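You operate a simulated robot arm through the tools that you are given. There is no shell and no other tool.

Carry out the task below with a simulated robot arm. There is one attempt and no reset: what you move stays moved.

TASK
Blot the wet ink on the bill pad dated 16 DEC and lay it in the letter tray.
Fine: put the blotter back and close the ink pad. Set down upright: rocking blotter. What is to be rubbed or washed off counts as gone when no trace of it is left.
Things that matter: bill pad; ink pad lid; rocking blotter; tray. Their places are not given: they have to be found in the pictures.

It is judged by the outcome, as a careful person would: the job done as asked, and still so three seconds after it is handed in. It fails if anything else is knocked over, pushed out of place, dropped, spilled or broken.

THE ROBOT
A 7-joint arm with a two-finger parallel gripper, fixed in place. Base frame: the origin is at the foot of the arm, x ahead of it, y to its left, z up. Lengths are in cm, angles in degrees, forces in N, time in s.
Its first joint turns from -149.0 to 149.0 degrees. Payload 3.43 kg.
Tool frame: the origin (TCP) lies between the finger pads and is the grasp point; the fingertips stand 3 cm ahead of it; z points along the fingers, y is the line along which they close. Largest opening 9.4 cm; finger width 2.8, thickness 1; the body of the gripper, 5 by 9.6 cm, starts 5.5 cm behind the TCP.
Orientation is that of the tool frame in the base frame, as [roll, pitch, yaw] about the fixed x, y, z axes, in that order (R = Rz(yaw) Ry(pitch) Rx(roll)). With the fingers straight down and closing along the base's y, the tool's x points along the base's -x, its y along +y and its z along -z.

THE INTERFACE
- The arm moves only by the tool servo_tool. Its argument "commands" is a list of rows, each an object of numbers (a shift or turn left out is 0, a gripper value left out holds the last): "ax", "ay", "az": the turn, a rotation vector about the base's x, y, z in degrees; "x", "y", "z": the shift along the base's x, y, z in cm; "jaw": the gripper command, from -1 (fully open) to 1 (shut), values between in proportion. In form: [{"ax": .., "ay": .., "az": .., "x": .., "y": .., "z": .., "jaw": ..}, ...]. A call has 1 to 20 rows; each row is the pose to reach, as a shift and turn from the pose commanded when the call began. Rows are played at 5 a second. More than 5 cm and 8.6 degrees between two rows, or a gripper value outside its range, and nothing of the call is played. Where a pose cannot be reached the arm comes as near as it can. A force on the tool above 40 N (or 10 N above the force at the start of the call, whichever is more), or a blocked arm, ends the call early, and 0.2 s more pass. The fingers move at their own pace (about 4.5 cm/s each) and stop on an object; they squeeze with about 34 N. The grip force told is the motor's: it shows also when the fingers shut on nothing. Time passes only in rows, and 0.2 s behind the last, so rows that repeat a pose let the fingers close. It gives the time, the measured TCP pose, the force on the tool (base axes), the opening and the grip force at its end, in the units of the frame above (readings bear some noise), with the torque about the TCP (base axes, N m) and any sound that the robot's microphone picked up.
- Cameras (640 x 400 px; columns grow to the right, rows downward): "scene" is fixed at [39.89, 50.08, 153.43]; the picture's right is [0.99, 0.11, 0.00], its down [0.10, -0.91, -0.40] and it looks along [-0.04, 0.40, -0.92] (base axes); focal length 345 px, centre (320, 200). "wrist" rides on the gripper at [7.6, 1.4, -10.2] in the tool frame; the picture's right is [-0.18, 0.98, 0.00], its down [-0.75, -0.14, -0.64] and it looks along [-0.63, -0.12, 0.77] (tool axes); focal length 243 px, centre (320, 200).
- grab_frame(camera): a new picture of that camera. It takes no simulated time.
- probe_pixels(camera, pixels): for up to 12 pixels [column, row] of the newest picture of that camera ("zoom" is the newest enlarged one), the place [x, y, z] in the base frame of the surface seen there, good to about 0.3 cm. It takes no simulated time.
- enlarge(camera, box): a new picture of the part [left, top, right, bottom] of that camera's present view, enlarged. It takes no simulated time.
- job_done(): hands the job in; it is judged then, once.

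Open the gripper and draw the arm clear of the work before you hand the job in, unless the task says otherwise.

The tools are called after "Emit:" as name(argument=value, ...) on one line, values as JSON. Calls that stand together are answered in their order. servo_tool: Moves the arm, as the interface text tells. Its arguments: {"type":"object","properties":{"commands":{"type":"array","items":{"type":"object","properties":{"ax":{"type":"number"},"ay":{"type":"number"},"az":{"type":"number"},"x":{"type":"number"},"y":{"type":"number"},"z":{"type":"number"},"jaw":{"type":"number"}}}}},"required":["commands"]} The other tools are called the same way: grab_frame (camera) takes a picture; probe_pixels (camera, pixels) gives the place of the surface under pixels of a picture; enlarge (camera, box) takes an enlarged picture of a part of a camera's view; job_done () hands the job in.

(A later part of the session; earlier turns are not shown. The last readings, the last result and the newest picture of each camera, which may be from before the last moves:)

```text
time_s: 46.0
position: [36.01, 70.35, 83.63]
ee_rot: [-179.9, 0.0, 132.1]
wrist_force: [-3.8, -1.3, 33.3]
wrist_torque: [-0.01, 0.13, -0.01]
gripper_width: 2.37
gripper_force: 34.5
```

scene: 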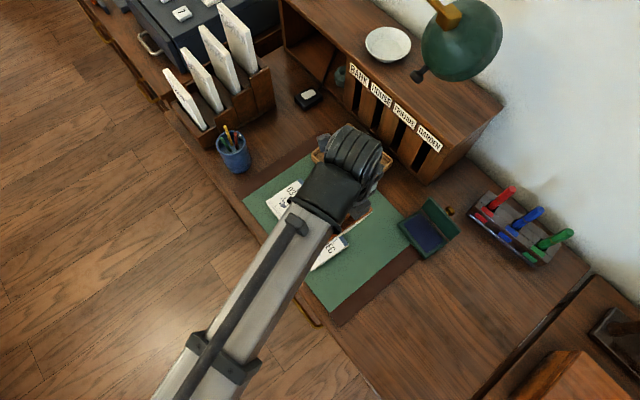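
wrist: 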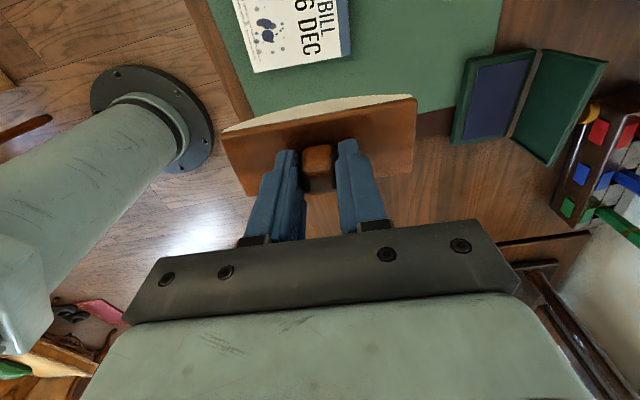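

The cycle ran through, ending level at 33 N. I repeat the rocking for more strokes.

Emit:
servo_tool(commands=[{"x": 0.337, "y": 0.304, "z": 0.04, "ax": -2.68, "ay": 2.97}, {"x": 0.673, "y": 0.608, "z": 0.09, "ax": -5.36, "ay": 5.94}, {"x": 1.01, "y": 0.912, "z": 0.11, "ax": -8.04, "ay": 8.9}, {"x": 0.673, "y": 0.608, "z": 0.09, "ax": -5.36, "ay": 5.94}, {"x": 0.337, "y": 0.304, "z": 0.04, "ax": -2.68, "ay": 2.97}, {"z": 0.01}, {"x": -0.337, "y": -0.304, "z": 0.04, "ax": 2.68, "ay": -2.97}, {"x": -0.673, "y": -0.608, "z": 0.09, "ax": 5.36, "ay": -5.94}, {"x": -1.01, "y": -0.912, "z": 0.11, "ax": 8.04, "ay": -8.9}, {"x": -0.673, "y": -0.608, "z": 0.09, "ax": 5.36, "ay": -5.94}, {"x": -0.337, "y": -0.304, "z": 0.04, "ax": 2.68, "ay": -2.97}, {"z": 0.01}, {"z": 0.01}])

Emit:
servo_tool(commands=[{"z": 0.5}, {"z": 2}, {"x": 1, "y": -1, "z": 5}, {"x": 4, "y": -1.5, "z": 8}, {"x": 7, "y": -2, "z": 11}, {"x": 7, "y": -2, "z": 12}, {"x": 7, "y": -2, "z": 12}])

Emit:
enlarge(camera="wrist", box=[200, 10, 330, 92])

```text
time_s: 47.1
position: [36.51, 70.88, 83.59]
ee_rot: [-173.4, 0.0, 132.1]
wrist_force: [0.3, -3.3, 19.3]
wrist_torque: [-0.18, -0.1, 0.0]
gripper_width: 2.37
gripper_force: 34.4
stopped in row 5: the force on the tool passed its limit at 46 N (the readings are from after the stop); the commanded pose is now the measured one
```

```text
time_s: 48.7
position: [43.42, 68.86, 95.36]
ee_rot: [-173.4, 0.0, 132.1]
wrist_force: [0.4, -0.5, -1.6]
wrist_torque: [0.0, -0.03, 0.0]
gripper_width: 2.36
gripper_force: 33.8
```

```text
4.88 times, centred on (265, 51) of wrist
```

zoom: 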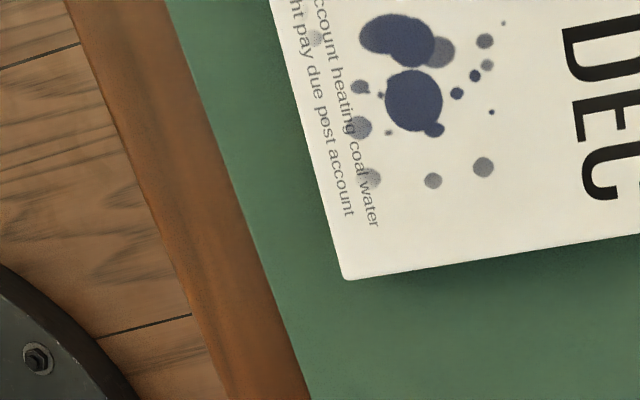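

I swing aside once more to take exactly the same 16× scene view for comparison (also levelling the tool).

Emit:
servo_tool(commands=[{"x": 3, "y": -1.2, "ax": 2.2, "ay": -2.4}, {"x": 6, "y": -2.4, "ax": 4.42, "ay": -4.9}, {"x": 9, "y": -3.6, "ax": 4.42, "ay": -4.9}, {"x": 12, "y": -4.8, "ax": 4.42, "ay": -4.9}, {"x": 15, "y": -6, "ax": 4.42, "ay": -4.9}, {"x": 18, "y": -7.2, "ax": 4.42, "ay": -4.9}, {"x": 21, "y": -8.3, "ax": 4.42, "ay": -4.9}, {"x": 21, "y": -8.3, "ax": 4.42, "ay": -4.9}])

Emit:
enlarge(camera="scene", box=[305, 240, 330, 260])

Emit:
grab_frame(camera="scene")

```text
time_s: 50.5
position: [64.54, 60.9, 95.64]
ee_rot: [180.0, 0.0, 132.0]
wrist_force: [0.0, 0.2, -1.4]
wrist_torque: [-0.02, -0.03, -0.01]
gripper_width: 2.34
gripper_force: 34.1
```

```text
16.00 times, centred on (318, 250) of scene
```

zoom: 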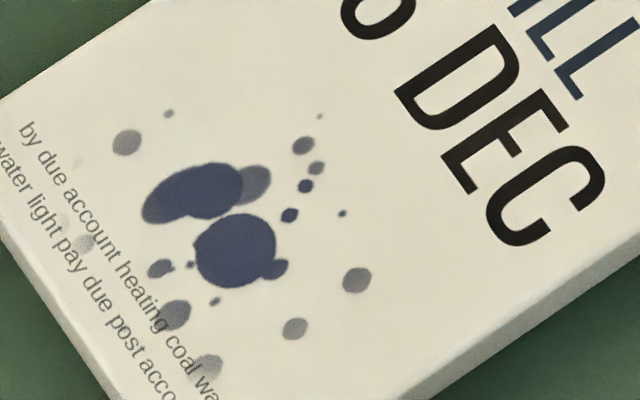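

```text
taken
```

scene: 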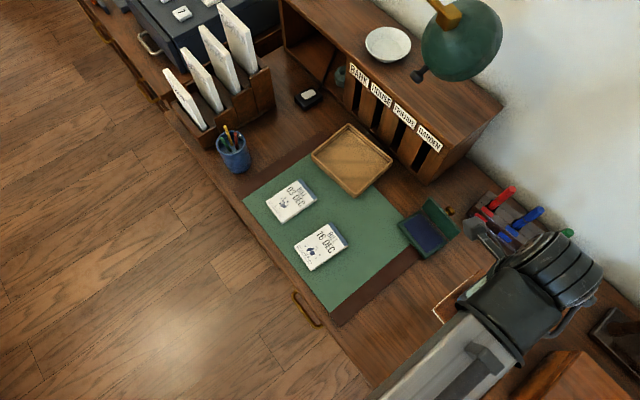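

The ink shows no clear fading even now. I test a different contact: the blotter shifted sideways by about 1.3 cm across the pad, so its paper edge line passes over the blobs; first I return above the pad.

Emit:
servo_tool(commands=[{"x": -4, "y": 1.5}, {"x": -8, "y": 2.9}, {"x": -12, "y": 4.4}, {"x": -16, "y": 5.8, "z": -2}, {"x": -20, "y": 7.3, "z": -4}, {"x": -24, "y": 8.8, "z": -6}, {"x": -28, "y": 10, "z": -8}, {"x": -29.38, "y": 10.47, "z": -10}, {"x": -29.38, "y": 10.47, "z": -11.2}, {"x": -29.38, "y": 10.47, "z": -11.6}, {"x": -29.38, "y": 10.47, "z": -11.75}, {"x": -29.38, "y": 10.47, "z": -11.75}])

Emit:
servo_tool(commands=[{"z": -0.04}, {"z": -0.08}, {"z": -0.08}])

```text
time_s: 53.1
position: [35.15, 71.11, 83.98]
ee_rot: [-180.0, 0.0, 132.1]
wrist_force: [-0.1, -0.2, -2.3]
wrist_torque: [0.02, -0.02, -0.02]
gripper_width: 2.35
gripper_force: 33.9
```

```text
time_s: 53.9
position: [35.12, 71.28, 83.87]
ee_rot: [180.0, 0.0, 132.1]
wrist_force: [-0.3, -1.1, -0.6]
wrist_torque: [-0.02, 0.01, -0.05]
gripper_width: 2.38
gripper_force: 33.8
```

Still free; I lower further in small steps to find contact.

Emit:
servo_tool(commands=[{"z": -0.05}, {"z": -0.1}, {"z": -0.15}, {"z": -0.15}])

Emit:
servo_tool(commands=[{"z": -0.03}, {"z": -0.06}, {"z": -0.06}])

Emit:
servo_tool(commands=[{"z": -0.02}, {"z": -0.04}, {"z": -0.04}])

```text
time_s: 54.9
position: [35.2, 71.1, 83.57]
ee_rot: [179.9, 0.0, 132.1]
wrist_force: [0.1, 1.0, 6.4]
wrist_torque: [-0.01, -0.11, 0.0]
gripper_width: 2.33
gripper_force: 33.5
```

```text
time_s: 55.7
position: [35.19, 71.19, 83.57]
ee_rot: [-180.0, 0.0, 132.2]
wrist_force: [-0.9, 1.3, 29.3]
wrist_torque: [-0.18, -0.06, 0.02]
gripper_width: 2.35
gripper_force: 33.9
```

```text
time_s: 56.3
position: [35.2, 71.1, 83.72]
ee_rot: [180.0, 0.0, 132.1]
wrist_force: [-1.9, -2.8, 15.9]
wrist_torque: [-0.28, 0.03, -0.02]
gripper_width: 2.37
gripper_force: 34.0
stopped in row 2: the force on the tool passed its limit at 41 N (the readings are from after the stop); the commanded pose is now the measured one
```

At 16 N level with the sideways offset. I do one full rocking cycle here.

Emit:
servo_tool(commands=[{"x": 0.168, "y": 0.152, "z": 0.02, "ax": -1.34, "ay": 1.48}, {"x": 0.337, "y": 0.304, "z": 0.045, "ax": -2.68, "ay": 2.97}, {"x": 0.673, "y": 0.608, "z": 0.09, "ax": -5.36, "ay": 5.94}, {"x": 1.01, "y": 0.912, "z": 0.12, "ax": -8.04, "ay": 8.9}, {"x": 0.673, "y": 0.608, "z": 0.09, "ax": -5.36, "ay": 5.94}, {"x": 0.337, "y": 0.304, "z": 0.05, "ax": -2.68, "ay": 2.97}, {"z": 0.01}, {"x": -0.337, "y": -0.304, "z": 0.05, "ax": 2.68, "ay": -2.97}, {"x": -0.673, "y": -0.608, "z": 0.09, "ax": 5.36, "ay": -5.94}, {"x": -1.01, "y": -0.912, "z": 0.12, "ax": 8.04, "ay": -8.9}, {"x": -0.673, "y": -0.608, "z": 0.09, "ax": 5.36, "ay": -5.94}, {"x": -0.337, "y": -0.304, "z": 0.05, "ax": 2.68, "ay": -2.97}, {"z": 0.01}, {"z": 0.01}])

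```text
time_s: 59.3
position: [35.27, 71.02, 83.7]
ee_rot: [179.8, -0.1, 132.0]
wrist_force: [-5.4, 2.0, 11.1]
wrist_torque: [0.11, 0.22, 0.02]
gripper_width: 2.36
gripper_force: 34.2
```

The cycle completed in contact (11 N at the end). I lift, move aside and take the comparison view.

Emit:
servo_tool(commands=[{"z": 0.5}, {"z": 2.5}, {"x": 1, "y": -1, "z": 5.5}, {"x": 4, "y": -2, "z": 9}, {"x": 8, "y": -3, "z": 12}, {"x": 12, "y": -4.5, "z": 12}, {"x": 16, "y": -6, "z": 12}, {"x": 20, "y": -7.5, "z": 12}, {"x": 24, "y": -9, "z": 12}, {"x": 28, "y": -10.5, "z": 12}, {"x": 28, "y": -10.5, "z": 12}])

Emit:
enlarge(camera="scene", box=[305, 240, 330, 260])

Emit:
enlarge(camera="scene", box=[280, 170, 400, 280])

```text
refused: row 5 steps farther than a row can; nothing moved
```

```text
16.00 times, centred on (318, 250) of scene
```

zoom: 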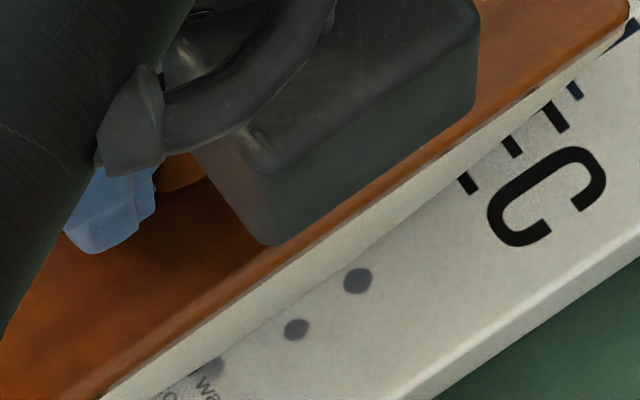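

```text
3.64 times, centred on (340, 225) of scene
```

zoom: 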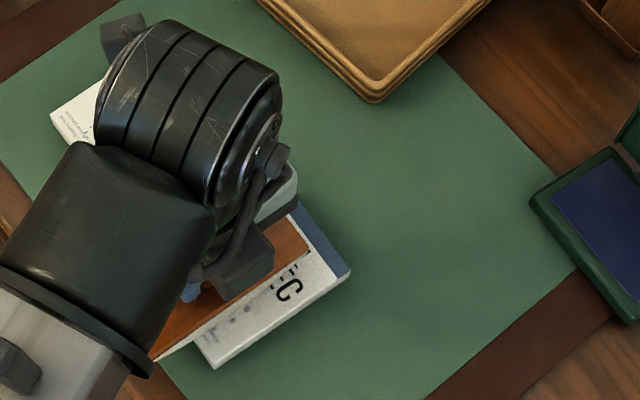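

The move was refused for a too-large step; the view confirms the blotter really rests on the pad. I repeat with smaller steps.

Emit:
servo_tool(commands=[{"z": 0.5}, {"z": 2.5}, {"x": 1, "y": -0.5, "z": 5.5}, {"x": 3.5, "y": -1.5, "z": 8.5}, {"x": 6.5, "y": -2.5, "z": 11}, {"x": 10, "y": -4, "z": 12}, {"x": 14, "y": -5.5, "z": 12}, {"x": 18, "y": -7, "z": 12}, {"x": 22, "y": -8.5, "z": 12}, {"x": 26, "y": -10, "z": 12}, {"x": 29, "y": -11, "z": 12}, {"x": 29, "y": -11, "z": 12}])

Emit:
enlarge(camera="scene", box=[305, 240, 330, 260])

Emit:
enlarge(camera="scene", box=[280, 170, 400, 280])

```text
time_s: 61.9
position: [64.09, 60.26, 95.41]
ee_rot: [179.9, 0.0, 132.2]
wrist_force: [0.5, 0.5, -1.5]
wrist_torque: [-0.03, -0.01, 0.0]
gripper_width: 2.35
gripper_force: 34.2
```

```text
16.00 times, centred on (318, 250) of scene
```

zoom: 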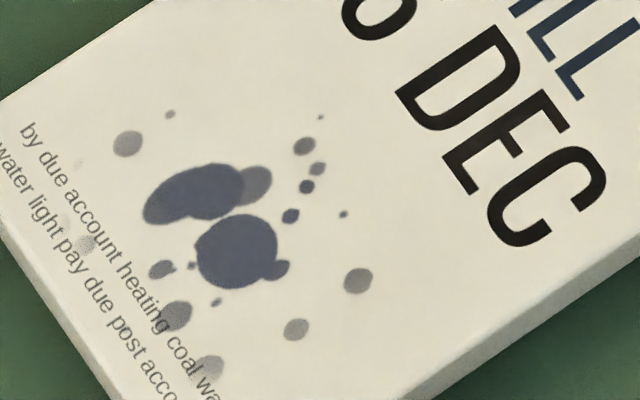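

```text
3.64 times, centred on (340, 225) of scene
```

zoom: 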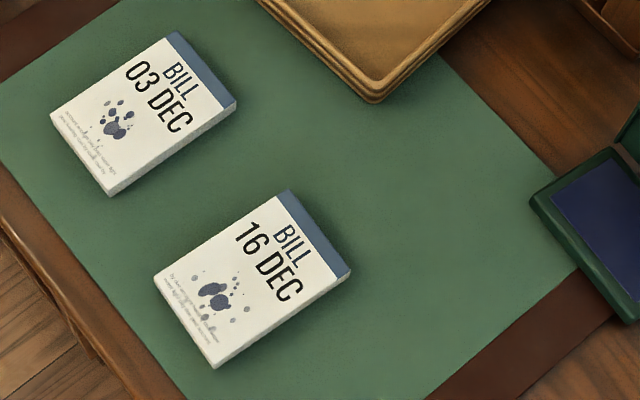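

Now fading is visible: the blobs ([190,190], [235,250]) have turned from navy to greyer blue, uniformly over the ink, so rocking strokes do work but many are needed. I return over the ink (centred) to continue rocking.

Emit:
servo_tool(commands=[{"x": -4, "y": 1.5}, {"x": -8, "y": 2.9}, {"x": -12, "y": 4.4}, {"x": -16, "y": 5.8, "z": -2}, {"x": -20, "y": 7.3, "z": -4}, {"x": -24, "y": 8.8, "z": -6}, {"x": -28.3, "y": 10.2, "z": -8}, {"x": -28.3, "y": 10.2, "z": -10}, {"x": -28.3, "y": 10.2, "z": -11.2}, {"x": -28.3, "y": 10.2, "z": -11.7}, {"x": -28.3, "y": 10.2, "z": -11.9}, {"x": -28.3, "y": 10.2, "z": -11.95}, {"x": -28.3, "y": 10.2, "z": -11.95}])

Emit:
servo_tool(commands=[{"z": -0.04}, {"z": -0.06}, {"z": -0.06}])

```text
time_s: 64.7
position: [35.77, 70.42, 83.58]
ee_rot: [180.0, 0.0, 132.1]
wrist_force: [-0.5, 0.4, -1.4]
wrist_torque: [0.0, 0.0, 0.0]
gripper_width: 2.36
gripper_force: 34.1
```

```text
time_s: 65.5
position: [35.83, 70.46, 83.75]
ee_rot: [179.9, -0.2, 132.1]
wrist_force: [-2.1, 2.2, 5.8]
wrist_torque: [0.06, 0.03, -0.01]
gripper_width: 2.37
gripper_force: 34.0
```

Light contact at 6 N. I press a touch more and run 1.5 rocking cycles.

Emit:
servo_tool(commands=[{"z": -0.03}, {"x": 0.337, "y": 0.304, "z": 0.01, "ax": -2.68, "ay": 2.97}, {"x": 0.673, "y": 0.608, "z": 0.055, "ax": -5.36, "ay": 5.94}, {"x": 1.01, "y": 0.912, "z": 0.085, "ax": -8.04, "ay": 8.9}, {"x": 0.673, "y": 0.608, "z": 0.055, "ax": -5.36, "ay": 5.94}, {"x": 0.337, "y": 0.304, "z": 0.01, "ax": -2.68, "ay": 2.97}, {"z": -0.03}, {"x": -0.337, "y": -0.304, "z": 0.01, "ax": 2.68, "ay": -2.97}, {"x": -0.673, "y": -0.608, "z": 0.055, "ax": 5.36, "ay": -5.94}, {"x": -1.01, "y": -0.912, "z": 0.085, "ax": 8.04, "ay": -8.9}, {"x": -0.673, "y": -0.608, "z": 0.055, "ax": 5.36, "ay": -5.94}, {"x": -0.337, "y": -0.304, "z": 0.01, "ax": 2.68, "ay": -2.97}, {"z": -0.03}, {"x": 0.337, "y": 0.304, "z": 0.01, "ax": -2.68, "ay": 2.97}, {"x": 0.673, "y": 0.608, "z": 0.055, "ax": -5.36, "ay": 5.94}, {"x": 1.01, "y": 0.912, "z": 0.085, "ax": -8.04, "ay": 8.9}, {"x": 0.673, "y": 0.608, "z": 0.055, "ax": -5.36, "ay": 5.94}, {"x": 0.337, "y": 0.304, "z": 0.01, "ax": -2.68, "ay": 2.97}, {"z": -0.03}])

```text
time_s: 66.9
position: [36.13, 70.59, 83.75]
ee_rot: [-176.0, -0.1, 132.0]
wrist_force: [-1.1, -2.0, 15.6]
wrist_torque: [-0.11, -0.07, -0.02]
gripper_width: 2.33
gripper_force: 33.6
stopped in row 7: the force on the tool passed its limit at 40 N (the readings are from after the stop); the commanded pose is now the measured one
```

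The 40 N limit cut it on the way back to level. I continue with a lighter profile from this 4° pose.

Emit:
servo_tool(commands=[{"x": -0.337, "y": -0.304, "z": -0.01, "ax": 2.68, "ay": -2.97}, {"x": -0.673, "y": -0.608, "z": 0.02, "ax": 5.36, "ay": -5.94}, {"x": -1.01, "y": -0.912, "z": 0.06, "ax": 8.04, "ay": -8.9}, {"x": -1.347, "y": -1.216, "z": 0.09, "ax": 10.72, "ay": -11.87}, {"x": -1.01, "y": -0.912, "z": 0.06, "ax": 8.04, "ay": -8.9}, {"x": -0.673, "y": -0.608, "z": 0.02, "ax": 5.36, "ay": -5.94}, {"x": -0.337, "y": -0.304, "z": -0.01, "ax": 2.68, "ay": -2.97}, {"x": 0, "y": 0, "z": 0.03}, {"x": 0.337, "y": 0.304, "z": 0.07, "ax": -2.68, "ay": 2.97}, {"x": 0.673, "y": 0.608, "z": 0.1, "ax": -5.36, "ay": 5.94}, {"x": 0.337, "y": 0.304, "z": 0.07, "ax": -2.68, "ay": 2.97}, {"x": 0, "y": 0, "z": 0.03}, {"x": -0.337, "y": -0.304, "z": 0, "ax": 2.68, "ay": -2.97}, {"x": -0.673, "y": -0.608, "z": 0.02, "ax": 5.36, "ay": -5.94}, {"x": -1.01, "y": -0.912, "z": 0.06, "ax": 8.04, "ay": -8.9}, {"x": -1.347, "y": -1.216, "z": 0.09, "ax": 10.72, "ay": -11.87}, {"x": -1.01, "y": -0.912, "z": 0.06, "ax": 8.04, "ay": -8.9}, {"x": -0.673, "y": -0.608, "z": 0.02, "ax": 5.36, "ay": -5.94}, {"x": -0.337, "y": -0.304, "z": 0, "ax": 2.68, "ay": -2.97}])

```text
time_s: 70.9
position: [35.89, 70.3, 83.59]
ee_rot: [-180.0, 0.0, 132.1]
wrist_force: [-4.4, 2.5, 19.6]
wrist_torque: [0.13, 0.16, -0.02]
gripper_width: 2.35
gripper_force: 33.6
```

That ran fully, ending level at 20 N. I repeat this cycle a couple more times.

Emit:
servo_tool(commands=[{"x": 0.337, "y": 0.304, "z": 0.04, "ax": -2.68, "ay": 2.97}, {"x": 0.673, "y": 0.608, "z": 0.08, "ax": -5.36, "ay": 5.94}, {"x": 1.01, "y": 0.912, "z": 0.11, "ax": -8.04, "ay": 8.9}, {"x": 0.673, "y": 0.608, "z": 0.08, "ax": -5.36, "ay": 5.94}, {"x": 0.337, "y": 0.304, "z": 0.04, "ax": -2.68, "ay": 2.97}, {"z": 0.01}, {"x": -0.337, "y": -0.304, "z": 0.03, "ax": 2.68, "ay": -2.97}, {"x": -0.673, "y": -0.608, "z": 0.07, "ax": 5.36, "ay": -5.94}, {"x": -1.01, "y": -0.912, "z": 0.1, "ax": 8.04, "ay": -8.9}, {"x": -0.673, "y": -0.608, "z": 0.07, "ax": 5.36, "ay": -5.94}, {"x": -0.337, "y": -0.304, "z": 0.03, "ax": 2.68, "ay": -2.97}, {"z": 0.01}, {"x": 0.337, "y": 0.304, "z": 0.04, "ax": -2.68, "ay": 2.97}, {"x": 0.673, "y": 0.608, "z": 0.08, "ax": -5.36, "ay": 5.94}, {"x": 1.01, "y": 0.912, "z": 0.11, "ax": -8.04, "ay": 8.9}, {"x": 0.673, "y": 0.608, "z": 0.08, "ax": -5.36, "ay": 5.94}, {"x": 0.337, "y": 0.304, "z": 0.04, "ax": -2.68, "ay": 2.97}, {"z": 0.005}])

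Emit:
enlarge(camera="scene", box=[305, 240, 330, 260])

```text
time_s: 74.7
position: [35.92, 70.26, 83.56]
ee_rot: [-179.9, -0.1, 132.2]
wrist_force: [-2.8, 3.0, 25.2]
wrist_torque: [0.12, 0.17, 0.0]
gripper_width: 2.34
gripper_force: 34.2
```

```text
16.00 times, centred on (318, 250) of scene
```

zoom: 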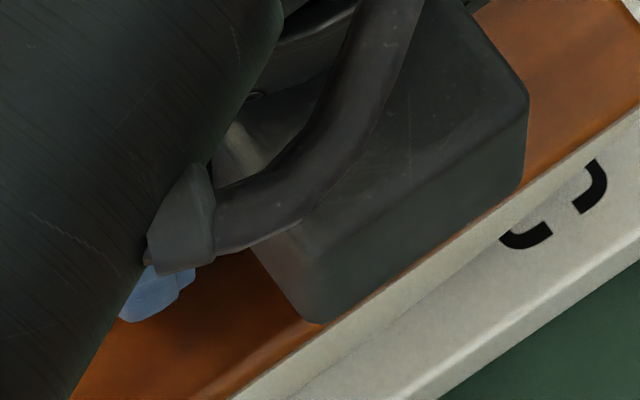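

It completed again (25 N at level). I run another 1.5 cycles slightly lighter.

Emit:
servo_tool(commands=[{"x": -0.337, "y": -0.304, "z": 0.04, "ax": 2.68, "ay": -2.97}, {"x": -0.673, "y": -0.608, "z": 0.08, "ax": 5.36, "ay": -5.94}, {"x": -1.01, "y": -0.912, "z": 0.11, "ax": 8.04, "ay": -8.9}, {"x": -0.673, "y": -0.608, "z": 0.08, "ax": 5.36, "ay": -5.94}, {"x": -0.337, "y": -0.304, "z": 0.04, "ax": 2.68, "ay": -2.97}, {"z": 0.02}, {"x": 0.337, "y": 0.304, "z": 0.05, "ax": -2.68, "ay": 2.97}, {"x": 0.673, "y": 0.608, "z": 0.09, "ax": -5.36, "ay": 5.94}, {"x": 1.01, "y": 0.912, "z": 0.12, "ax": -8.04, "ay": 8.9}, {"x": 0.673, "y": 0.608, "z": 0.09, "ax": -5.36, "ay": 5.94}, {"x": 0.337, "y": 0.304, "z": 0.05, "ax": -2.68, "ay": 2.97}, {"z": 0.02}, {"x": -0.337, "y": -0.304, "z": 0.04, "ax": 2.68, "ay": -2.97}, {"x": -0.673, "y": -0.608, "z": 0.08, "ax": 5.36, "ay": -5.94}, {"x": -1.01, "y": -0.912, "z": 0.11, "ax": 8.04, "ay": -8.9}, {"x": -0.673, "y": -0.608, "z": 0.08, "ax": 5.36, "ay": -5.94}, {"x": -0.337, "y": -0.304, "z": 0.04, "ax": 2.68, "ay": -2.97}, {"z": 0.01}])

Emit:
servo_tool(commands=[{"z": 0.5}, {"z": 2.5}, {"x": 1, "y": -0.5, "z": 5.5}, {"x": 3.5, "y": -1.5, "z": 8.5}, {"x": 6.5, "y": -2.5, "z": 11}, {"x": 10, "y": -4, "z": 12}, {"x": 14, "y": -5.5, "z": 12}, {"x": 18, "y": -7, "z": 12}, {"x": 22, "y": -8.5, "z": 12}, {"x": 26, "y": -10, "z": 12}, {"x": 28, "y": -11, "z": 12}, {"x": 28, "y": -11, "z": 12}])

Emit:
enlarge(camera="scene", box=[305, 240, 330, 260])

```text
time_s: 78.5
position: [35.94, 70.26, 83.6]
ee_rot: [-180.0, -0.1, 132.0]
wrist_force: [-2.6, -1.8, 21.6]
wrist_torque: [0.05, 0.07, -0.03]
gripper_width: 2.37
gripper_force: 33.8
```

```text
time_s: 81.1
position: [63.87, 59.32, 95.34]
ee_rot: [180.0, 0.0, 132.1]
wrist_force: [1.0, -1.0, -1.0]
wrist_torque: [-0.04, 0.02, -0.03]
gripper_width: 2.35
gripper_force: 33.3
```

```text
16.00 times, centred on (318, 250) of scene
```

zoom: 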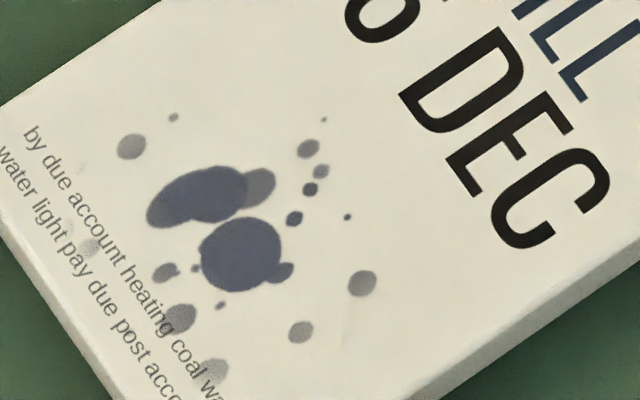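

The blobs are similar to the last look. To judge colour better, I enlarge a tiny patch inside the lower blob (scene ≈[313,253]) with a bit of paper for reference.

Emit:
enlarge(camera="scene", box=[308, 247, 320, 256])

Emit:
enlarge(camera="scene", box=[280, 195, 292, 204])

```text
16.00 times, centred on (314, 252) of scene
```

zoom: 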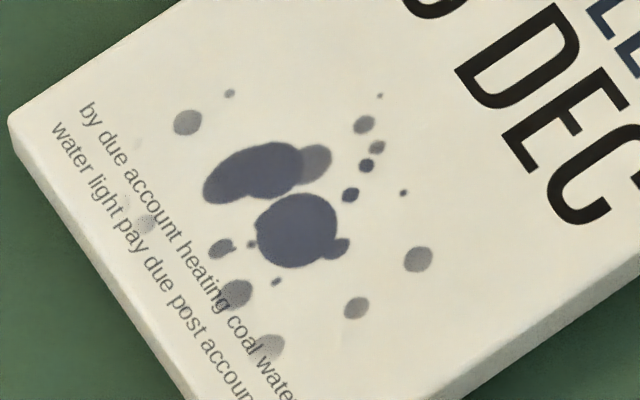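

```text
16.00 times, centred on (286, 200) of scene
```

zoom: 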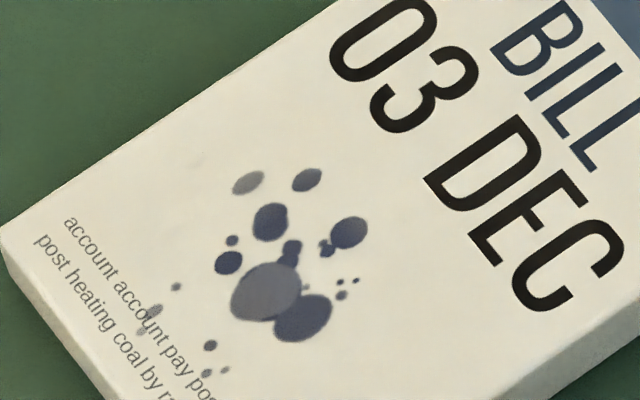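

The ink has faded compared with the start but slowly. I repeat the version that had the clearest effect (sideways offset, ~10–16 N) and compare again.

Emit:
servo_tool(commands=[{"x": -4, "y": 1.5}, {"x": -8, "y": 2.9}, {"x": -12, "y": 4.4}, {"x": -16, "y": 5.8, "z": -2}, {"x": -20, "y": 7.3, "z": -4}, {"x": -24, "y": 9.2, "z": -6}, {"x": -28.3, "y": 11.5, "z": -7}, {"x": -28.8, "y": 11.9, "z": -9.5}, {"x": -28.8, "y": 11.9, "z": -11.2}, {"x": -28.8, "y": 11.9, "z": -11.7}, {"x": -28.8, "y": 11.9, "z": -11.9}, {"x": -28.8, "y": 11.9, "z": -11.95}, {"x": -28.8, "y": 11.9, "z": -11.95}])

Emit:
servo_tool(commands=[{"z": -0.03}, {"z": -0.05}, {"z": -0.05}])

```text
time_s: 83.9
position: [35.15, 70.98, 83.65]
ee_rot: [-180.0, 0.2, 132.2]
wrist_force: [0.5, 0.1, 1.7]
wrist_torque: [-0.02, -0.03, -0.03]
gripper_width: 2.36
gripper_force: 33.9
```

```text
time_s: 84.7
position: [35.18, 71.05, 83.6]
ee_rot: [180.0, -0.1, 132.1]
wrist_force: [1.3, -4.1, 11.5]
wrist_torque: [-0.28, -0.26, -0.03]
gripper_width: 2.33
gripper_force: 34.2
```

Contact at 11.5 N with the offset. I rock 1.5 cycles at this lighter load.

Emit:
servo_tool(commands=[{"x": -0.337, "y": -0.304, "z": 0.03, "ax": 2.68, "ay": -2.97}, {"x": -0.673, "y": -0.608, "z": 0.07, "ax": 5.36, "ay": -5.94}, {"x": -1.01, "y": -0.912, "z": 0.1, "ax": 8.04, "ay": -8.9}, {"x": -0.673, "y": -0.608, "z": 0.07, "ax": 5.36, "ay": -5.94}, {"x": -0.337, "y": -0.304, "z": 0.03, "ax": 2.68, "ay": -2.97}, {"z": 0.0}, {"x": 0.337, "y": 0.304, "z": 0.04, "ax": -2.68, "ay": 2.97}, {"x": 0.673, "y": 0.608, "z": 0.08, "ax": -5.36, "ay": 5.94}, {"x": 1.01, "y": 0.912, "z": 0.11, "ax": -8.04, "ay": 8.9}, {"x": 0.673, "y": 0.608, "z": 0.08, "ax": -5.36, "ay": 5.94}, {"x": 0.337, "y": 0.304, "z": 0.04, "ax": -2.68, "ay": 2.97}, {"z": 0.0}, {"x": -0.337, "y": -0.304, "z": 0.03, "ax": 2.68, "ay": -2.97}, {"x": -0.673, "y": -0.608, "z": 0.07, "ax": 5.36, "ay": -5.94}, {"x": -1.01, "y": -0.912, "z": 0.1, "ax": 8.04, "ay": -8.9}, {"x": -0.673, "y": -0.608, "z": 0.07, "ax": 5.36, "ay": -5.94}, {"x": -0.337, "y": -0.304, "z": 0.03, "ax": 2.68, "ay": -2.97}, {"z": 0.0}])

Emit:
servo_tool(commands=[{"z": 0.5}, {"z": 2.5}, {"x": 1, "y": -0.5, "z": 5.5}, {"x": 3.5, "y": -1.5, "z": 8.5}, {"x": 6.5, "y": -2.5, "z": 11}, {"x": 10, "y": -4, "z": 12}, {"x": 14, "y": -5.5, "z": 12}, {"x": 18, "y": -7, "z": 12}, {"x": 22, "y": -8.5, "z": 12}, {"x": 26, "y": -10, "z": 12}, {"x": 29, "y": -12, "z": 12}, {"x": 29, "y": -12, "z": 12}])

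Emit:
enlarge(camera="scene", box=[305, 240, 330, 260])

```text
time_s: 88.5
position: [34.97, 71.31, 83.58]
ee_rot: [-180.0, 0.0, 132.1]
wrist_force: [7.5, 0.0, 27.4]
wrist_torque: [-0.07, -0.52, -0.05]
gripper_width: 2.31
gripper_force: 34.1
```

```text
time_s: 91.1
position: [64.22, 59.2, 95.84]
ee_rot: [180.0, 0.0, 132.1]
wrist_force: [-0.4, 0.0, -0.5]
wrist_torque: [0.01, 0.01, -0.02]
gripper_width: 2.32
gripper_force: 33.8
```

```text
16.00 times, centred on (318, 250) of scene
```

zoom: 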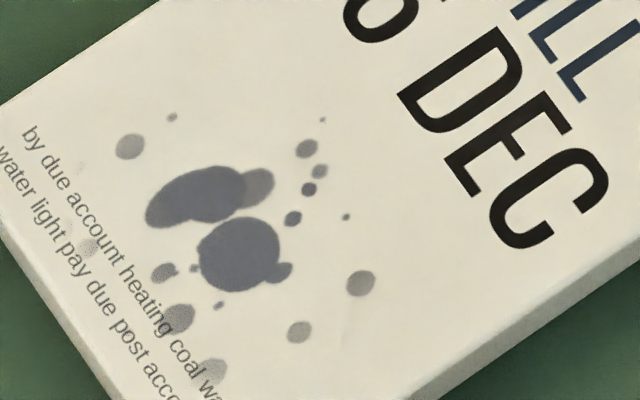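

The blobs are now noticeably greyer and fainter ([195,195], [238,255]), so this is working. I go back and do several more rocking rounds before looking again.

Emit:
servo_tool(commands=[{"x": -4, "y": 1.6}, {"x": -8, "y": 3.2}, {"x": -12, "y": 4.8}, {"x": -16, "y": 6.4, "z": -2}, {"x": -20, "y": 8, "z": -4}, {"x": -24, "y": 9.8, "z": -6}, {"x": -28.2, "y": 11.6, "z": -7}, {"x": -29, "y": 12, "z": -9.5}, {"x": -29, "y": 12, "z": -11.2}, {"x": -29, "y": 12, "z": -11.7}, {"x": -29, "y": 12, "z": -11.9}, {"x": -29, "y": 12, "z": -11.97}, {"x": -29, "y": 12, "z": -11.97}])

```text
time_s: 93.9
position: [35.16, 71.16, 83.62]
ee_rot: [180.0, 0.0, 132.1]
wrist_force: [5.3, -3.5, 14.7]
wrist_torque: [-0.2, -0.34, -0.03]
gripper_width: 2.34
gripper_force: 34.0
```

In contact at 14.7 N. I rock again at this offset (1.5 cycles, smooth profile).

Emit:
servo_tool(commands=[{"x": -0.337, "y": -0.304, "z": 0.03, "ax": 2.68, "ay": -2.97}, {"x": -0.673, "y": -0.608, "z": 0.07, "ax": 5.36, "ay": -5.94}, {"x": -1.01, "y": -0.912, "z": 0.1, "ax": 8.04, "ay": -8.9}, {"x": -0.673, "y": -0.608, "z": 0.07, "ax": 5.36, "ay": -5.94}, {"x": -0.337, "y": -0.304, "z": 0.03, "ax": 2.68, "ay": -2.97}, {"z": 0.0}, {"x": 0.337, "y": 0.304, "z": 0.04, "ax": -2.68, "ay": 2.97}, {"x": 0.673, "y": 0.608, "z": 0.08, "ax": -5.36, "ay": 5.94}, {"x": 1.01, "y": 0.912, "z": 0.11, "ax": -8.04, "ay": 8.9}, {"x": 0.673, "y": 0.608, "z": 0.08, "ax": -5.36, "ay": 5.94}, {"x": 0.337, "y": 0.304, "z": 0.04, "ax": -2.68, "ay": 2.97}, {"z": 0.0}, {"x": -0.337, "y": -0.304, "z": 0.03, "ax": 2.68, "ay": -2.97}, {"x": -0.673, "y": -0.608, "z": 0.07, "ax": 5.36, "ay": -5.94}, {"x": -1.01, "y": -0.912, "z": 0.1, "ax": 8.04, "ay": -8.9}, {"x": -0.673, "y": -0.608, "z": 0.07, "ax": 5.36, "ay": -5.94}, {"x": -0.337, "y": -0.304, "z": 0.03, "ax": 2.68, "ay": -2.97}, {"z": 0.01}])

Emit:
servo_tool(commands=[{"x": -0.337, "y": -0.304, "z": 0.03, "ax": 2.68, "ay": -2.97}, {"x": -0.673, "y": -0.608, "z": 0.07, "ax": 5.36, "ay": -5.94}, {"x": -1.01, "y": -0.912, "z": 0.1, "ax": 8.04, "ay": -8.9}, {"x": -0.673, "y": -0.608, "z": 0.07, "ax": 5.36, "ay": -5.94}, {"x": -0.337, "y": -0.304, "z": 0.03, "ax": 2.68, "ay": -2.97}, {"z": 0.0}, {"x": 0.337, "y": 0.304, "z": 0.04, "ax": -2.68, "ay": 2.97}, {"x": 0.673, "y": 0.608, "z": 0.08, "ax": -5.36, "ay": 5.94}, {"x": 1.01, "y": 0.912, "z": 0.11, "ax": -8.04, "ay": 8.9}, {"x": 0.673, "y": 0.608, "z": 0.08, "ax": -5.36, "ay": 5.94}, {"x": 0.337, "y": 0.304, "z": 0.04, "ax": -2.68, "ay": 2.97}, {"z": 0.0}, {"x": -0.337, "y": -0.304, "z": 0.03, "ax": 2.68, "ay": -2.97}, {"x": -0.673, "y": -0.608, "z": 0.07, "ax": 5.36, "ay": -5.94}, {"x": -1.01, "y": -0.912, "z": 0.1, "ax": 8.04, "ay": -8.9}, {"x": -0.673, "y": -0.608, "z": 0.07, "ax": 5.36, "ay": -5.94}, {"x": -0.337, "y": -0.304, "z": 0.03, "ax": 2.68, "ay": -2.97}, {"z": 0.01}])

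```text
time_s: 97.7
position: [35.02, 71.14, 83.68]
ee_rot: [180.0, -0.1, 132.1]
wrist_force: [1.8, 7.6, 19.6]
wrist_torque: [0.43, -0.11, 0.03]
gripper_width: 2.33
gripper_force: 34.3
```

```text
time_s: 101.5
position: [34.96, 71.37, 83.71]
ee_rot: [-179.9, 0.1, 132.1]
wrist_force: [-0.8, 2.5, 7.1]
wrist_torque: [0.18, 0.05, -0.02]
gripper_width: 2.34
gripper_force: 33.9
```

Both rounds completed. I hop sideways 2.2 cm across the pad to cover the other half of the ink and set down again.

Emit:
servo_tool(commands=[{"z": 0.4}, {"x": 0.7, "y": -0.8, "z": 0.5}, {"x": 1.47, "y": -1.64, "z": 0.5}, {"x": 1.47, "y": -1.64, "z": 0.2}, {"x": 1.47, "y": -1.64, "z": 0.05}, {"x": 1.47, "y": -1.64, "z": 0.0}, {"x": 1.47, "y": -1.64, "z": -0.02}, {"x": 1.47, "y": -1.64, "z": -0.02}])

```text
time_s: 103.3
position: [36.5, 69.57, 83.7]
ee_rot: [180.0, -0.1, 132.2]
wrist_force: [-3.4, 0.9, 6.9]
wrist_torque: [0.12, 0.23, 0.01]
gripper_width: 2.35
gripper_force: 33.8
```

Light contact at 7 N on the other side. I press a bit more and rock two rounds here.

Emit:
servo_tool(commands=[{"z": -0.02}, {"x": -0.337, "y": -0.304, "z": 0.01, "ax": 2.68, "ay": -2.97}, {"x": -0.673, "y": -0.608, "z": 0.05, "ax": 5.36, "ay": -5.94}, {"x": -1.01, "y": -0.912, "z": 0.08, "ax": 8.04, "ay": -8.9}, {"x": -0.673, "y": -0.608, "z": 0.05, "ax": 5.36, "ay": -5.94}, {"x": -0.337, "y": -0.304, "z": 0.01, "ax": 2.68, "ay": -2.97}, {"z": -0.02}, {"x": 0.337, "y": 0.304, "z": 0.02, "ax": -2.68, "ay": 2.97}, {"x": 0.673, "y": 0.608, "z": 0.06, "ax": -5.36, "ay": 5.94}, {"x": 1.01, "y": 0.912, "z": 0.09, "ax": -8.04, "ay": 8.9}, {"x": 0.673, "y": 0.608, "z": 0.06, "ax": -5.36, "ay": 5.94}, {"x": 0.337, "y": 0.304, "z": 0.02, "ax": -2.68, "ay": 2.97}, {"z": -0.02}, {"x": -0.337, "y": -0.304, "z": 0.01, "ax": 2.68, "ay": -2.97}, {"x": -0.673, "y": -0.608, "z": 0.05, "ax": 5.36, "ay": -5.94}, {"x": -1.01, "y": -0.912, "z": 0.08, "ax": 8.04, "ay": -8.9}, {"x": -0.673, "y": -0.608, "z": 0.05, "ax": 5.36, "ay": -5.94}, {"x": -0.337, "y": -0.304, "z": 0.01, "ax": 2.68, "ay": -2.97}, {"z": -0.02}])

Emit:
servo_tool(commands=[{"x": 0.337, "y": 0.304, "z": 0.04, "ax": -2.68, "ay": 2.97}, {"x": 0.673, "y": 0.608, "z": 0.08, "ax": -5.36, "ay": 5.94}, {"x": 1.01, "y": 0.912, "z": 0.11, "ax": -8.04, "ay": 8.9}, {"x": 0.673, "y": 0.608, "z": 0.08, "ax": -5.36, "ay": 5.94}, {"x": 0.337, "y": 0.304, "z": 0.04, "ax": -2.68, "ay": 2.97}, {"z": 0.0}, {"x": -0.337, "y": -0.304, "z": 0.03, "ax": 2.68, "ay": -2.97}, {"x": -0.673, "y": -0.608, "z": 0.07, "ax": 5.36, "ay": -5.94}, {"x": -1.01, "y": -0.912, "z": 0.1, "ax": 8.04, "ay": -8.9}, {"x": -0.673, "y": -0.608, "z": 0.07, "ax": 5.36, "ay": -5.94}, {"x": -0.337, "y": -0.304, "z": 0.03, "ax": 2.68, "ay": -2.97}, {"z": 0.0}])

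Emit:
servo_tool(commands=[{"z": 0.5}, {"z": 2.5}, {"x": 1, "y": -0.3, "z": 5.5}, {"x": 3.5, "y": -1, "z": 8.5}, {"x": 6.5, "y": -2, "z": 11}, {"x": 10, "y": -3.3, "z": 12}, {"x": 14, "y": -4.8, "z": 12}, {"x": 18, "y": -6.3, "z": 12}, {"x": 22, "y": -7.8, "z": 12}, {"x": 26, "y": -9.3, "z": 12}, {"x": 27.5, "y": -10.3, "z": 12}, {"x": 27.5, "y": -10.3, "z": 12}])

Emit:
enlarge(camera="scene", box=[305, 240, 330, 260])

```text
time_s: 107.3
position: [36.48, 69.59, 83.8]
ee_rot: [-180.0, 0.0, 132.2]
wrist_force: [-0.3, -4.2, 17.1]
wrist_torque: [-0.13, 0.02, -0.01]
gripper_width: 2.32
gripper_force: 34.1
```

```text
time_s: 109.9
position: [36.53, 69.51, 83.64]
ee_rot: [-179.9, 0.0, 132.1]
wrist_force: [-1.0, 0.7, 18.8]
wrist_torque: [0.11, 0.13, 0.02]
gripper_width: 2.34
gripper_force: 34.0
```

```text
time_s: 112.5
position: [64.03, 59.34, 95.58]
ee_rot: [-180.0, 0.1, 132.1]
wrist_force: [0.2, 0.8, -1.0]
wrist_torque: [0.03, 0.0, 0.0]
gripper_width: 2.34
gripper_force: 33.6
```

```text
16.00 times, centred on (318, 250) of scene
```

zoom: 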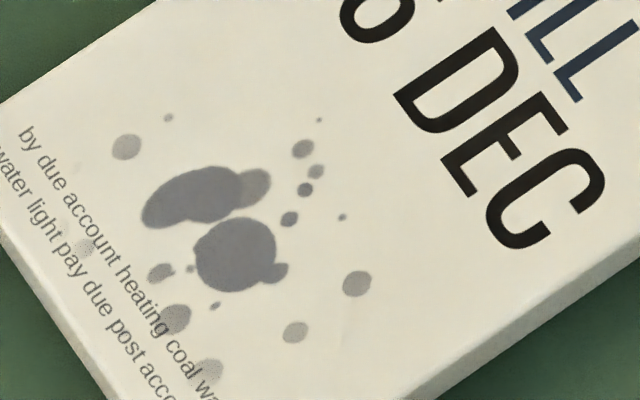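

Fading continues (blobs now plain grey), so I keep going. I return and rock with quicker strokes (6° per row) to do more cycles per call.

Emit:
servo_tool(commands=[{"x": -4, "y": 1.5}, {"x": -8, "y": 3}, {"x": -12, "y": 4.5}, {"x": -16, "y": 6, "z": -2}, {"x": -20, "y": 7.5, "z": -4}, {"x": -24, "y": 9, "z": -6}, {"x": -28, "y": 10.8, "z": -7.5}, {"x": -28, "y": 10.8, "z": -10}, {"x": -28, "y": 10.8, "z": -11.4}, {"x": -28, "y": 10.8, "z": -11.8}, {"x": -28, "y": 10.8, "z": -11.95}, {"x": -28, "y": 10.8, "z": -12.0}, {"x": -28, "y": 10.8, "z": -12.0}])

```text
time_s: 115.3
position: [36.1, 70.25, 83.76]
ee_rot: [179.8, -0.1, 132.1]
wrist_force: [2.3, 2.2, 12.5]
wrist_torque: [0.13, -0.15, -0.01]
gripper_width: 2.31
gripper_force: 34.1
```

In contact at 12.5 N; I run quicker rocking, 2.5 cycles.

Emit:
servo_tool(commands=[{"x": 0.505, "y": 0.456, "z": 0.06, "ax": -4.02, "ay": 4.45}, {"x": 1.01, "y": 0.912, "z": 0.105, "ax": -8.04, "ay": 8.9}, {"x": 0.505, "y": 0.456, "z": 0.06, "ax": -4.02, "ay": 4.45}, {"z": 0}, {"x": -0.505, "y": -0.456, "z": 0.05, "ax": 4.02, "ay": -4.45}, {"x": -1.01, "y": -0.912, "z": 0.1, "ax": 8.04, "ay": -8.9}, {"x": -0.505, "y": -0.456, "z": 0.05, "ax": 4.02, "ay": -4.45}, {"z": 0}, {"x": 0.505, "y": 0.456, "z": 0.06, "ax": -4.02, "ay": 4.45}, {"x": 1.01, "y": 0.912, "z": 0.105, "ax": -8.04, "ay": 8.9}, {"x": 0.505, "y": 0.456, "z": 0.06, "ax": -4.02, "ay": 4.45}, {"z": 0}, {"x": -0.505, "y": -0.456, "z": 0.05, "ax": 4.02, "ay": -4.45}, {"x": -1.01, "y": -0.912, "z": 0.1, "ax": 8.04, "ay": -8.9}, {"x": -0.505, "y": -0.456, "z": 0.05, "ax": 4.02, "ay": -4.45}, {"z": 0}, {"x": 0.505, "y": 0.456, "z": 0.06, "ax": -4.02, "ay": 4.45}, {"x": 1.01, "y": 0.912, "z": 0.105, "ax": -8.04, "ay": 8.9}, {"x": 0.505, "y": 0.456, "z": 0.06, "ax": -4.02, "ay": 4.45}, {"z": 0}])

```text
time_s: 118.5
position: [35.38, 69.53, 83.79]
ee_rot: [173.5, 0.0, 132.0]
wrist_force: [1.9, -3.5, 18.5]
wrist_torque: [-0.32, 0.06, 0.01]
gripper_width: 2.33
gripper_force: 33.8
stopped in row 16: the force on the tool passed its limit at 41 N (the readings are from after the stop); the commanded pose is now the measured one
```

Nearly all played before the limit stopped it at -6.5°. I continue from here with slightly lighter pressure.

Emit:
servo_tool(commands=[{"x": 0.547, "y": 0.494, "z": -0.02, "ax": -4.36, "ay": 4.82}, {"x": 1.05, "y": 0.95, "z": 0.03, "ax": -8.37, "ay": 9.27}, {"x": 1.557, "y": 1.406, "z": 0.075, "ax": -12.4, "ay": 13.72}, {"x": 1.05, "y": 0.95, "z": 0.03, "ax": -8.37, "ay": 9.27}, {"x": 0.547, "y": 0.494, "z": -0.02, "ax": -4.36, "ay": 4.82}, {"x": 0.042, "y": 0.038, "z": 0.03, "ax": -0.34, "ay": 0.37}, {"x": -0.463, "y": -0.418, "z": 0.08, "ax": 3.68, "ay": -4.08}, {"x": 0.042, "y": 0.038, "z": 0.03, "ax": -0.34, "ay": 0.37}, {"x": 0.547, "y": 0.494, "z": -0.02, "ax": -4.36, "ay": 4.82}, {"x": 1.05, "y": 0.95, "z": 0.03, "ax": -8.37, "ay": 9.27}, {"x": 1.557, "y": 1.406, "z": 0.075, "ax": -12.4, "ay": 13.72}, {"x": 1.05, "y": 0.95, "z": 0.03, "ax": -8.37, "ay": 9.27}, {"x": 0.547, "y": 0.494, "z": -0.02, "ax": -4.36, "ay": 4.82}, {"x": 0.042, "y": 0.038, "z": 0.03, "ax": -0.34, "ay": 0.37}, {"x": -0.463, "y": -0.418, "z": 0.08, "ax": 3.68, "ay": -4.08}, {"x": 0.042, "y": 0.038, "z": 0.03, "ax": -0.34, "ay": 0.37}, {"x": 0.547, "y": 0.494, "z": -0.02, "ax": -4.36, "ay": 4.82}])

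```text
time_s: 121.5
position: [35.84, 70.02, 83.73]
ee_rot: [178.1, -0.1, 132.2]
wrist_force: [-2.6, -2.1, 16.6]
wrist_torque: [-0.29, 0.21, 0.02]
gripper_width: 2.32
gripper_force: 35.1
stopped in row 14: the force on the tool passed its limit at 41 N (the readings are from after the stop); the commanded pose is now the measured one
```

Stopped again near level, so I raise the profile slightly for the next round.

Emit:
servo_tool(commands=[{"x": 0.168, "y": 0.152, "z": 0.015, "ax": -1.34, "ay": 1.48}, {"x": 0.673, "y": 0.608, "z": 0.08, "ax": -5.36, "ay": 5.94}, {"x": 1.178, "y": 1.064, "z": 0.125, "ax": -9.38, "ay": 10.39}, {"x": 0.673, "y": 0.608, "z": 0.08, "ax": -5.36, "ay": 5.94}, {"x": 0.168, "y": 0.152, "z": 0.02, "ax": -1.34, "ay": 1.48}, {"x": -0.337, "y": -0.304, "z": 0.075, "ax": 2.68, "ay": -2.97}, {"x": -0.842, "y": -0.76, "z": 0.125, "ax": 6.7, "ay": -7.42}, {"x": -0.337, "y": -0.304, "z": 0.075, "ax": 2.68, "ay": -2.97}, {"x": 0.168, "y": 0.152, "z": 0.02, "ax": -1.34, "ay": 1.48}, {"x": 0.673, "y": 0.608, "z": 0.08, "ax": -5.36, "ay": 5.94}, {"x": 1.178, "y": 1.064, "z": 0.125, "ax": -9.38, "ay": 10.39}, {"x": 0.673, "y": 0.608, "z": 0.08, "ax": -5.36, "ay": 5.94}, {"x": 0.168, "y": 0.152, "z": 0.02, "ax": -1.34, "ay": 1.48}, {"x": -0.337, "y": -0.304, "z": 0.075, "ax": 2.68, "ay": -2.97}, {"x": -0.842, "y": -0.76, "z": 0.125, "ax": 6.7, "ay": -7.42}, {"x": -0.337, "y": -0.304, "z": 0.075, "ax": 2.68, "ay": -2.97}, {"x": 0.168, "y": 0.152, "z": 0.02, "ax": -1.34, "ay": 1.48}])

Emit:
servo_tool(commands=[{"z": 0.5}, {"z": 2.5}, {"x": 1, "y": -0.3, "z": 5.5}, {"x": 3.5, "y": -1, "z": 8.5}, {"x": 6.5, "y": -2, "z": 11}, {"x": 10, "y": -3.3, "z": 12}, {"x": 14, "y": -4.8, "z": 12}, {"x": 18, "y": -6.3, "z": 12}, {"x": 22, "y": -7.8, "z": 12}, {"x": 26, "y": -9.3, "z": 12}, {"x": 28, "y": -10.8, "z": 12}, {"x": 28, "y": -10.8, "z": 12}])

Emit:
enlarge(camera="scene", box=[305, 240, 330, 260])

```text
time_s: 125.0
position: [36.09, 70.09, 83.72]
ee_rot: [-179.6, 0.0, 131.9]
wrist_force: [-2.1, -3.0, 13.3]
wrist_torque: [-0.08, 0.03, 0.02]
gripper_width: 2.31
gripper_force: 34.3
```

```text
time_s: 127.7
position: [63.95, 59.14, 95.63]
ee_rot: [-179.7, -0.1, 132.1]
wrist_force: [-0.4, 0.3, -1.4]
wrist_torque: [0.02, 0.03, 0.01]
gripper_width: 2.31
gripper_force: 33.5
```

```text
16.00 times, centred on (318, 250) of scene
```

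zoom: 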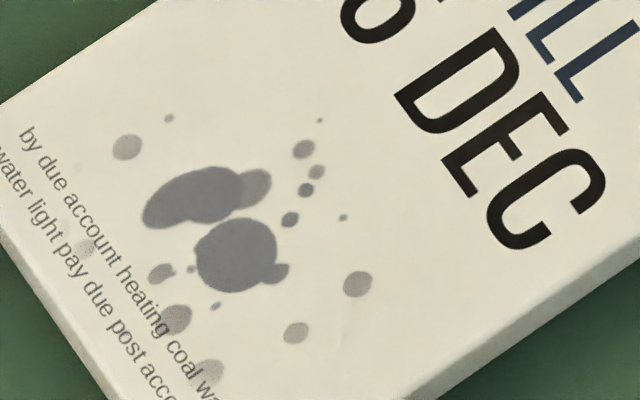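

Little changed this time, while earlier rounds with sideways offsets clearly faded the ink — so it seems new strips must be covered. I now rock at intermediate sideways offsets, starting at about +0.6 cm.

Emit:
servo_tool(commands=[{"x": -4, "y": 1.6}, {"x": -8, "y": 3.2}, {"x": -12, "y": 4.8}, {"x": -16, "y": 6.4, "z": -2}, {"x": -20, "y": 8, "z": -4}, {"x": -24, "y": 9.6, "z": -6}, {"x": -28.2, "y": 11.4, "z": -7.5}, {"x": -28.35, "y": 11.49, "z": -10}, {"x": -28.35, "y": 11.49, "z": -11.4}, {"x": -28.35, "y": 11.49, "z": -11.8}, {"x": -28.35, "y": 11.49, "z": -11.95}, {"x": -28.35, "y": 11.49, "z": -12.0}, {"x": -28.35, "y": 11.49, "z": -12.0}])

```text
time_s: 130.4
position: [35.79, 70.8, 83.69]
ee_rot: [-179.8, -0.1, 132.0]
wrist_force: [-1.0, -0.2, 1.4]
wrist_torque: [-0.02, 0.04, 0.03]
gripper_width: 2.34
gripper_force: 34.2
```

Just touching (1.4 N). I press ~10–15 N and do one rocking cycle at this offset.

Emit:
servo_tool(commands=[{"z": -0.04}, {"x": -0.337, "y": -0.304, "z": -0.01, "ax": 2.68, "ay": -2.97}, {"x": -0.673, "y": -0.608, "z": 0.03, "ax": 5.36, "ay": -5.94}, {"x": -1.01, "y": -0.912, "z": 0.06, "ax": 8.04, "ay": -8.9}, {"x": -0.673, "y": -0.608, "z": 0.03, "ax": 5.36, "ay": -5.94}, {"x": -0.337, "y": -0.304, "z": -0.01, "ax": 2.68, "ay": -2.97}, {"z": -0.04}, {"x": 0.337, "y": 0.304, "z": 0.0, "ax": -2.68, "ay": 2.97}, {"x": 0.673, "y": 0.608, "z": 0.04, "ax": -5.36, "ay": 5.94}, {"x": 1.01, "y": 0.912, "z": 0.07, "ax": -8.04, "ay": 8.9}, {"x": 0.673, "y": 0.608, "z": 0.04, "ax": -5.36, "ay": 5.94}, {"x": 0.337, "y": 0.304, "z": 0.0, "ax": -2.68, "ay": 2.97}, {"z": -0.03}])

Emit:
servo_tool(commands=[{"z": 0.5}, {"z": 2.5}, {"x": 1, "y": -0.3, "z": 5.5}, {"x": 3.5, "y": -1, "z": 8.5}, {"x": 6.5, "y": -2, "z": 11}, {"x": 10, "y": -3.3, "z": 12}, {"x": 14, "y": -4.8, "z": 12}, {"x": 18, "y": -6.3, "z": 12}, {"x": 22, "y": -7.8, "z": 12}, {"x": 26, "y": -9.3, "z": 12}, {"x": 28.4, "y": -11.4, "z": 12}, {"x": 28.4, "y": -11.4, "z": 12}])

Emit:
enlarge(camera="scene", box=[305, 240, 330, 260])

```text
time_s: 133.2
position: [35.69, 70.8, 83.68]
ee_rot: [-179.8, -0.1, 132.1]
wrist_force: [0.9, -1.1, 29.2]
wrist_torque: [-0.11, -0.11, 0.01]
gripper_width: 2.33
gripper_force: 33.9
```

```text
time_s: 135.8
position: [64.21, 59.38, 95.8]
ee_rot: [-179.9, -0.1, 132.2]
wrist_force: [-0.8, 0.3, -0.7]
wrist_torque: [-0.01, 0.0, 0.02]
gripper_width: 2.33
gripper_force: 34.1
```

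```text
16.00 times, centred on (318, 250) of scene
```

zoom: 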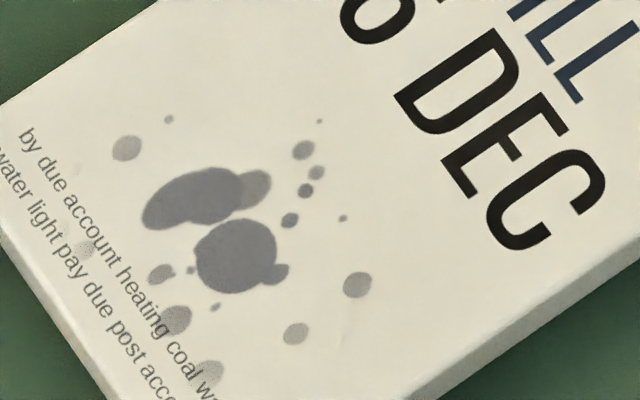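

There is slight further fading. To learn which part of the blotter does the work, I try a larger sideways offset (+2 cm) for two cycles and compare.

Emit:
servo_tool(commands=[{"x": -4, "y": 1.7}, {"x": -8, "y": 3.4}, {"x": -12, "y": 5.1}, {"x": -16, "y": 6.8, "z": -2}, {"x": -20, "y": 8.5, "z": -4}, {"x": -24, "y": 10.2, "z": -6}, {"x": -28.2, "y": 12, "z": -7.5}, {"x": -29.33, "y": 12.44, "z": -10}, {"x": -29.33, "y": 12.44, "z": -11.4}, {"x": -29.33, "y": 12.44, "z": -11.8}, {"x": -29.33, "y": 12.44, "z": -11.93}, {"x": -29.33, "y": 12.44, "z": -11.97}, {"x": -29.33, "y": 12.44, "z": -11.97}])

```text
time_s: 138.7
position: [34.88, 72.0, 83.75]
ee_rot: [-179.9, -0.1, 132.0]
wrist_force: [0.3, -0.6, 20.1]
wrist_torque: [-0.09, -0.15, -0.02]
gripper_width: 2.35
gripper_force: 33.9
```

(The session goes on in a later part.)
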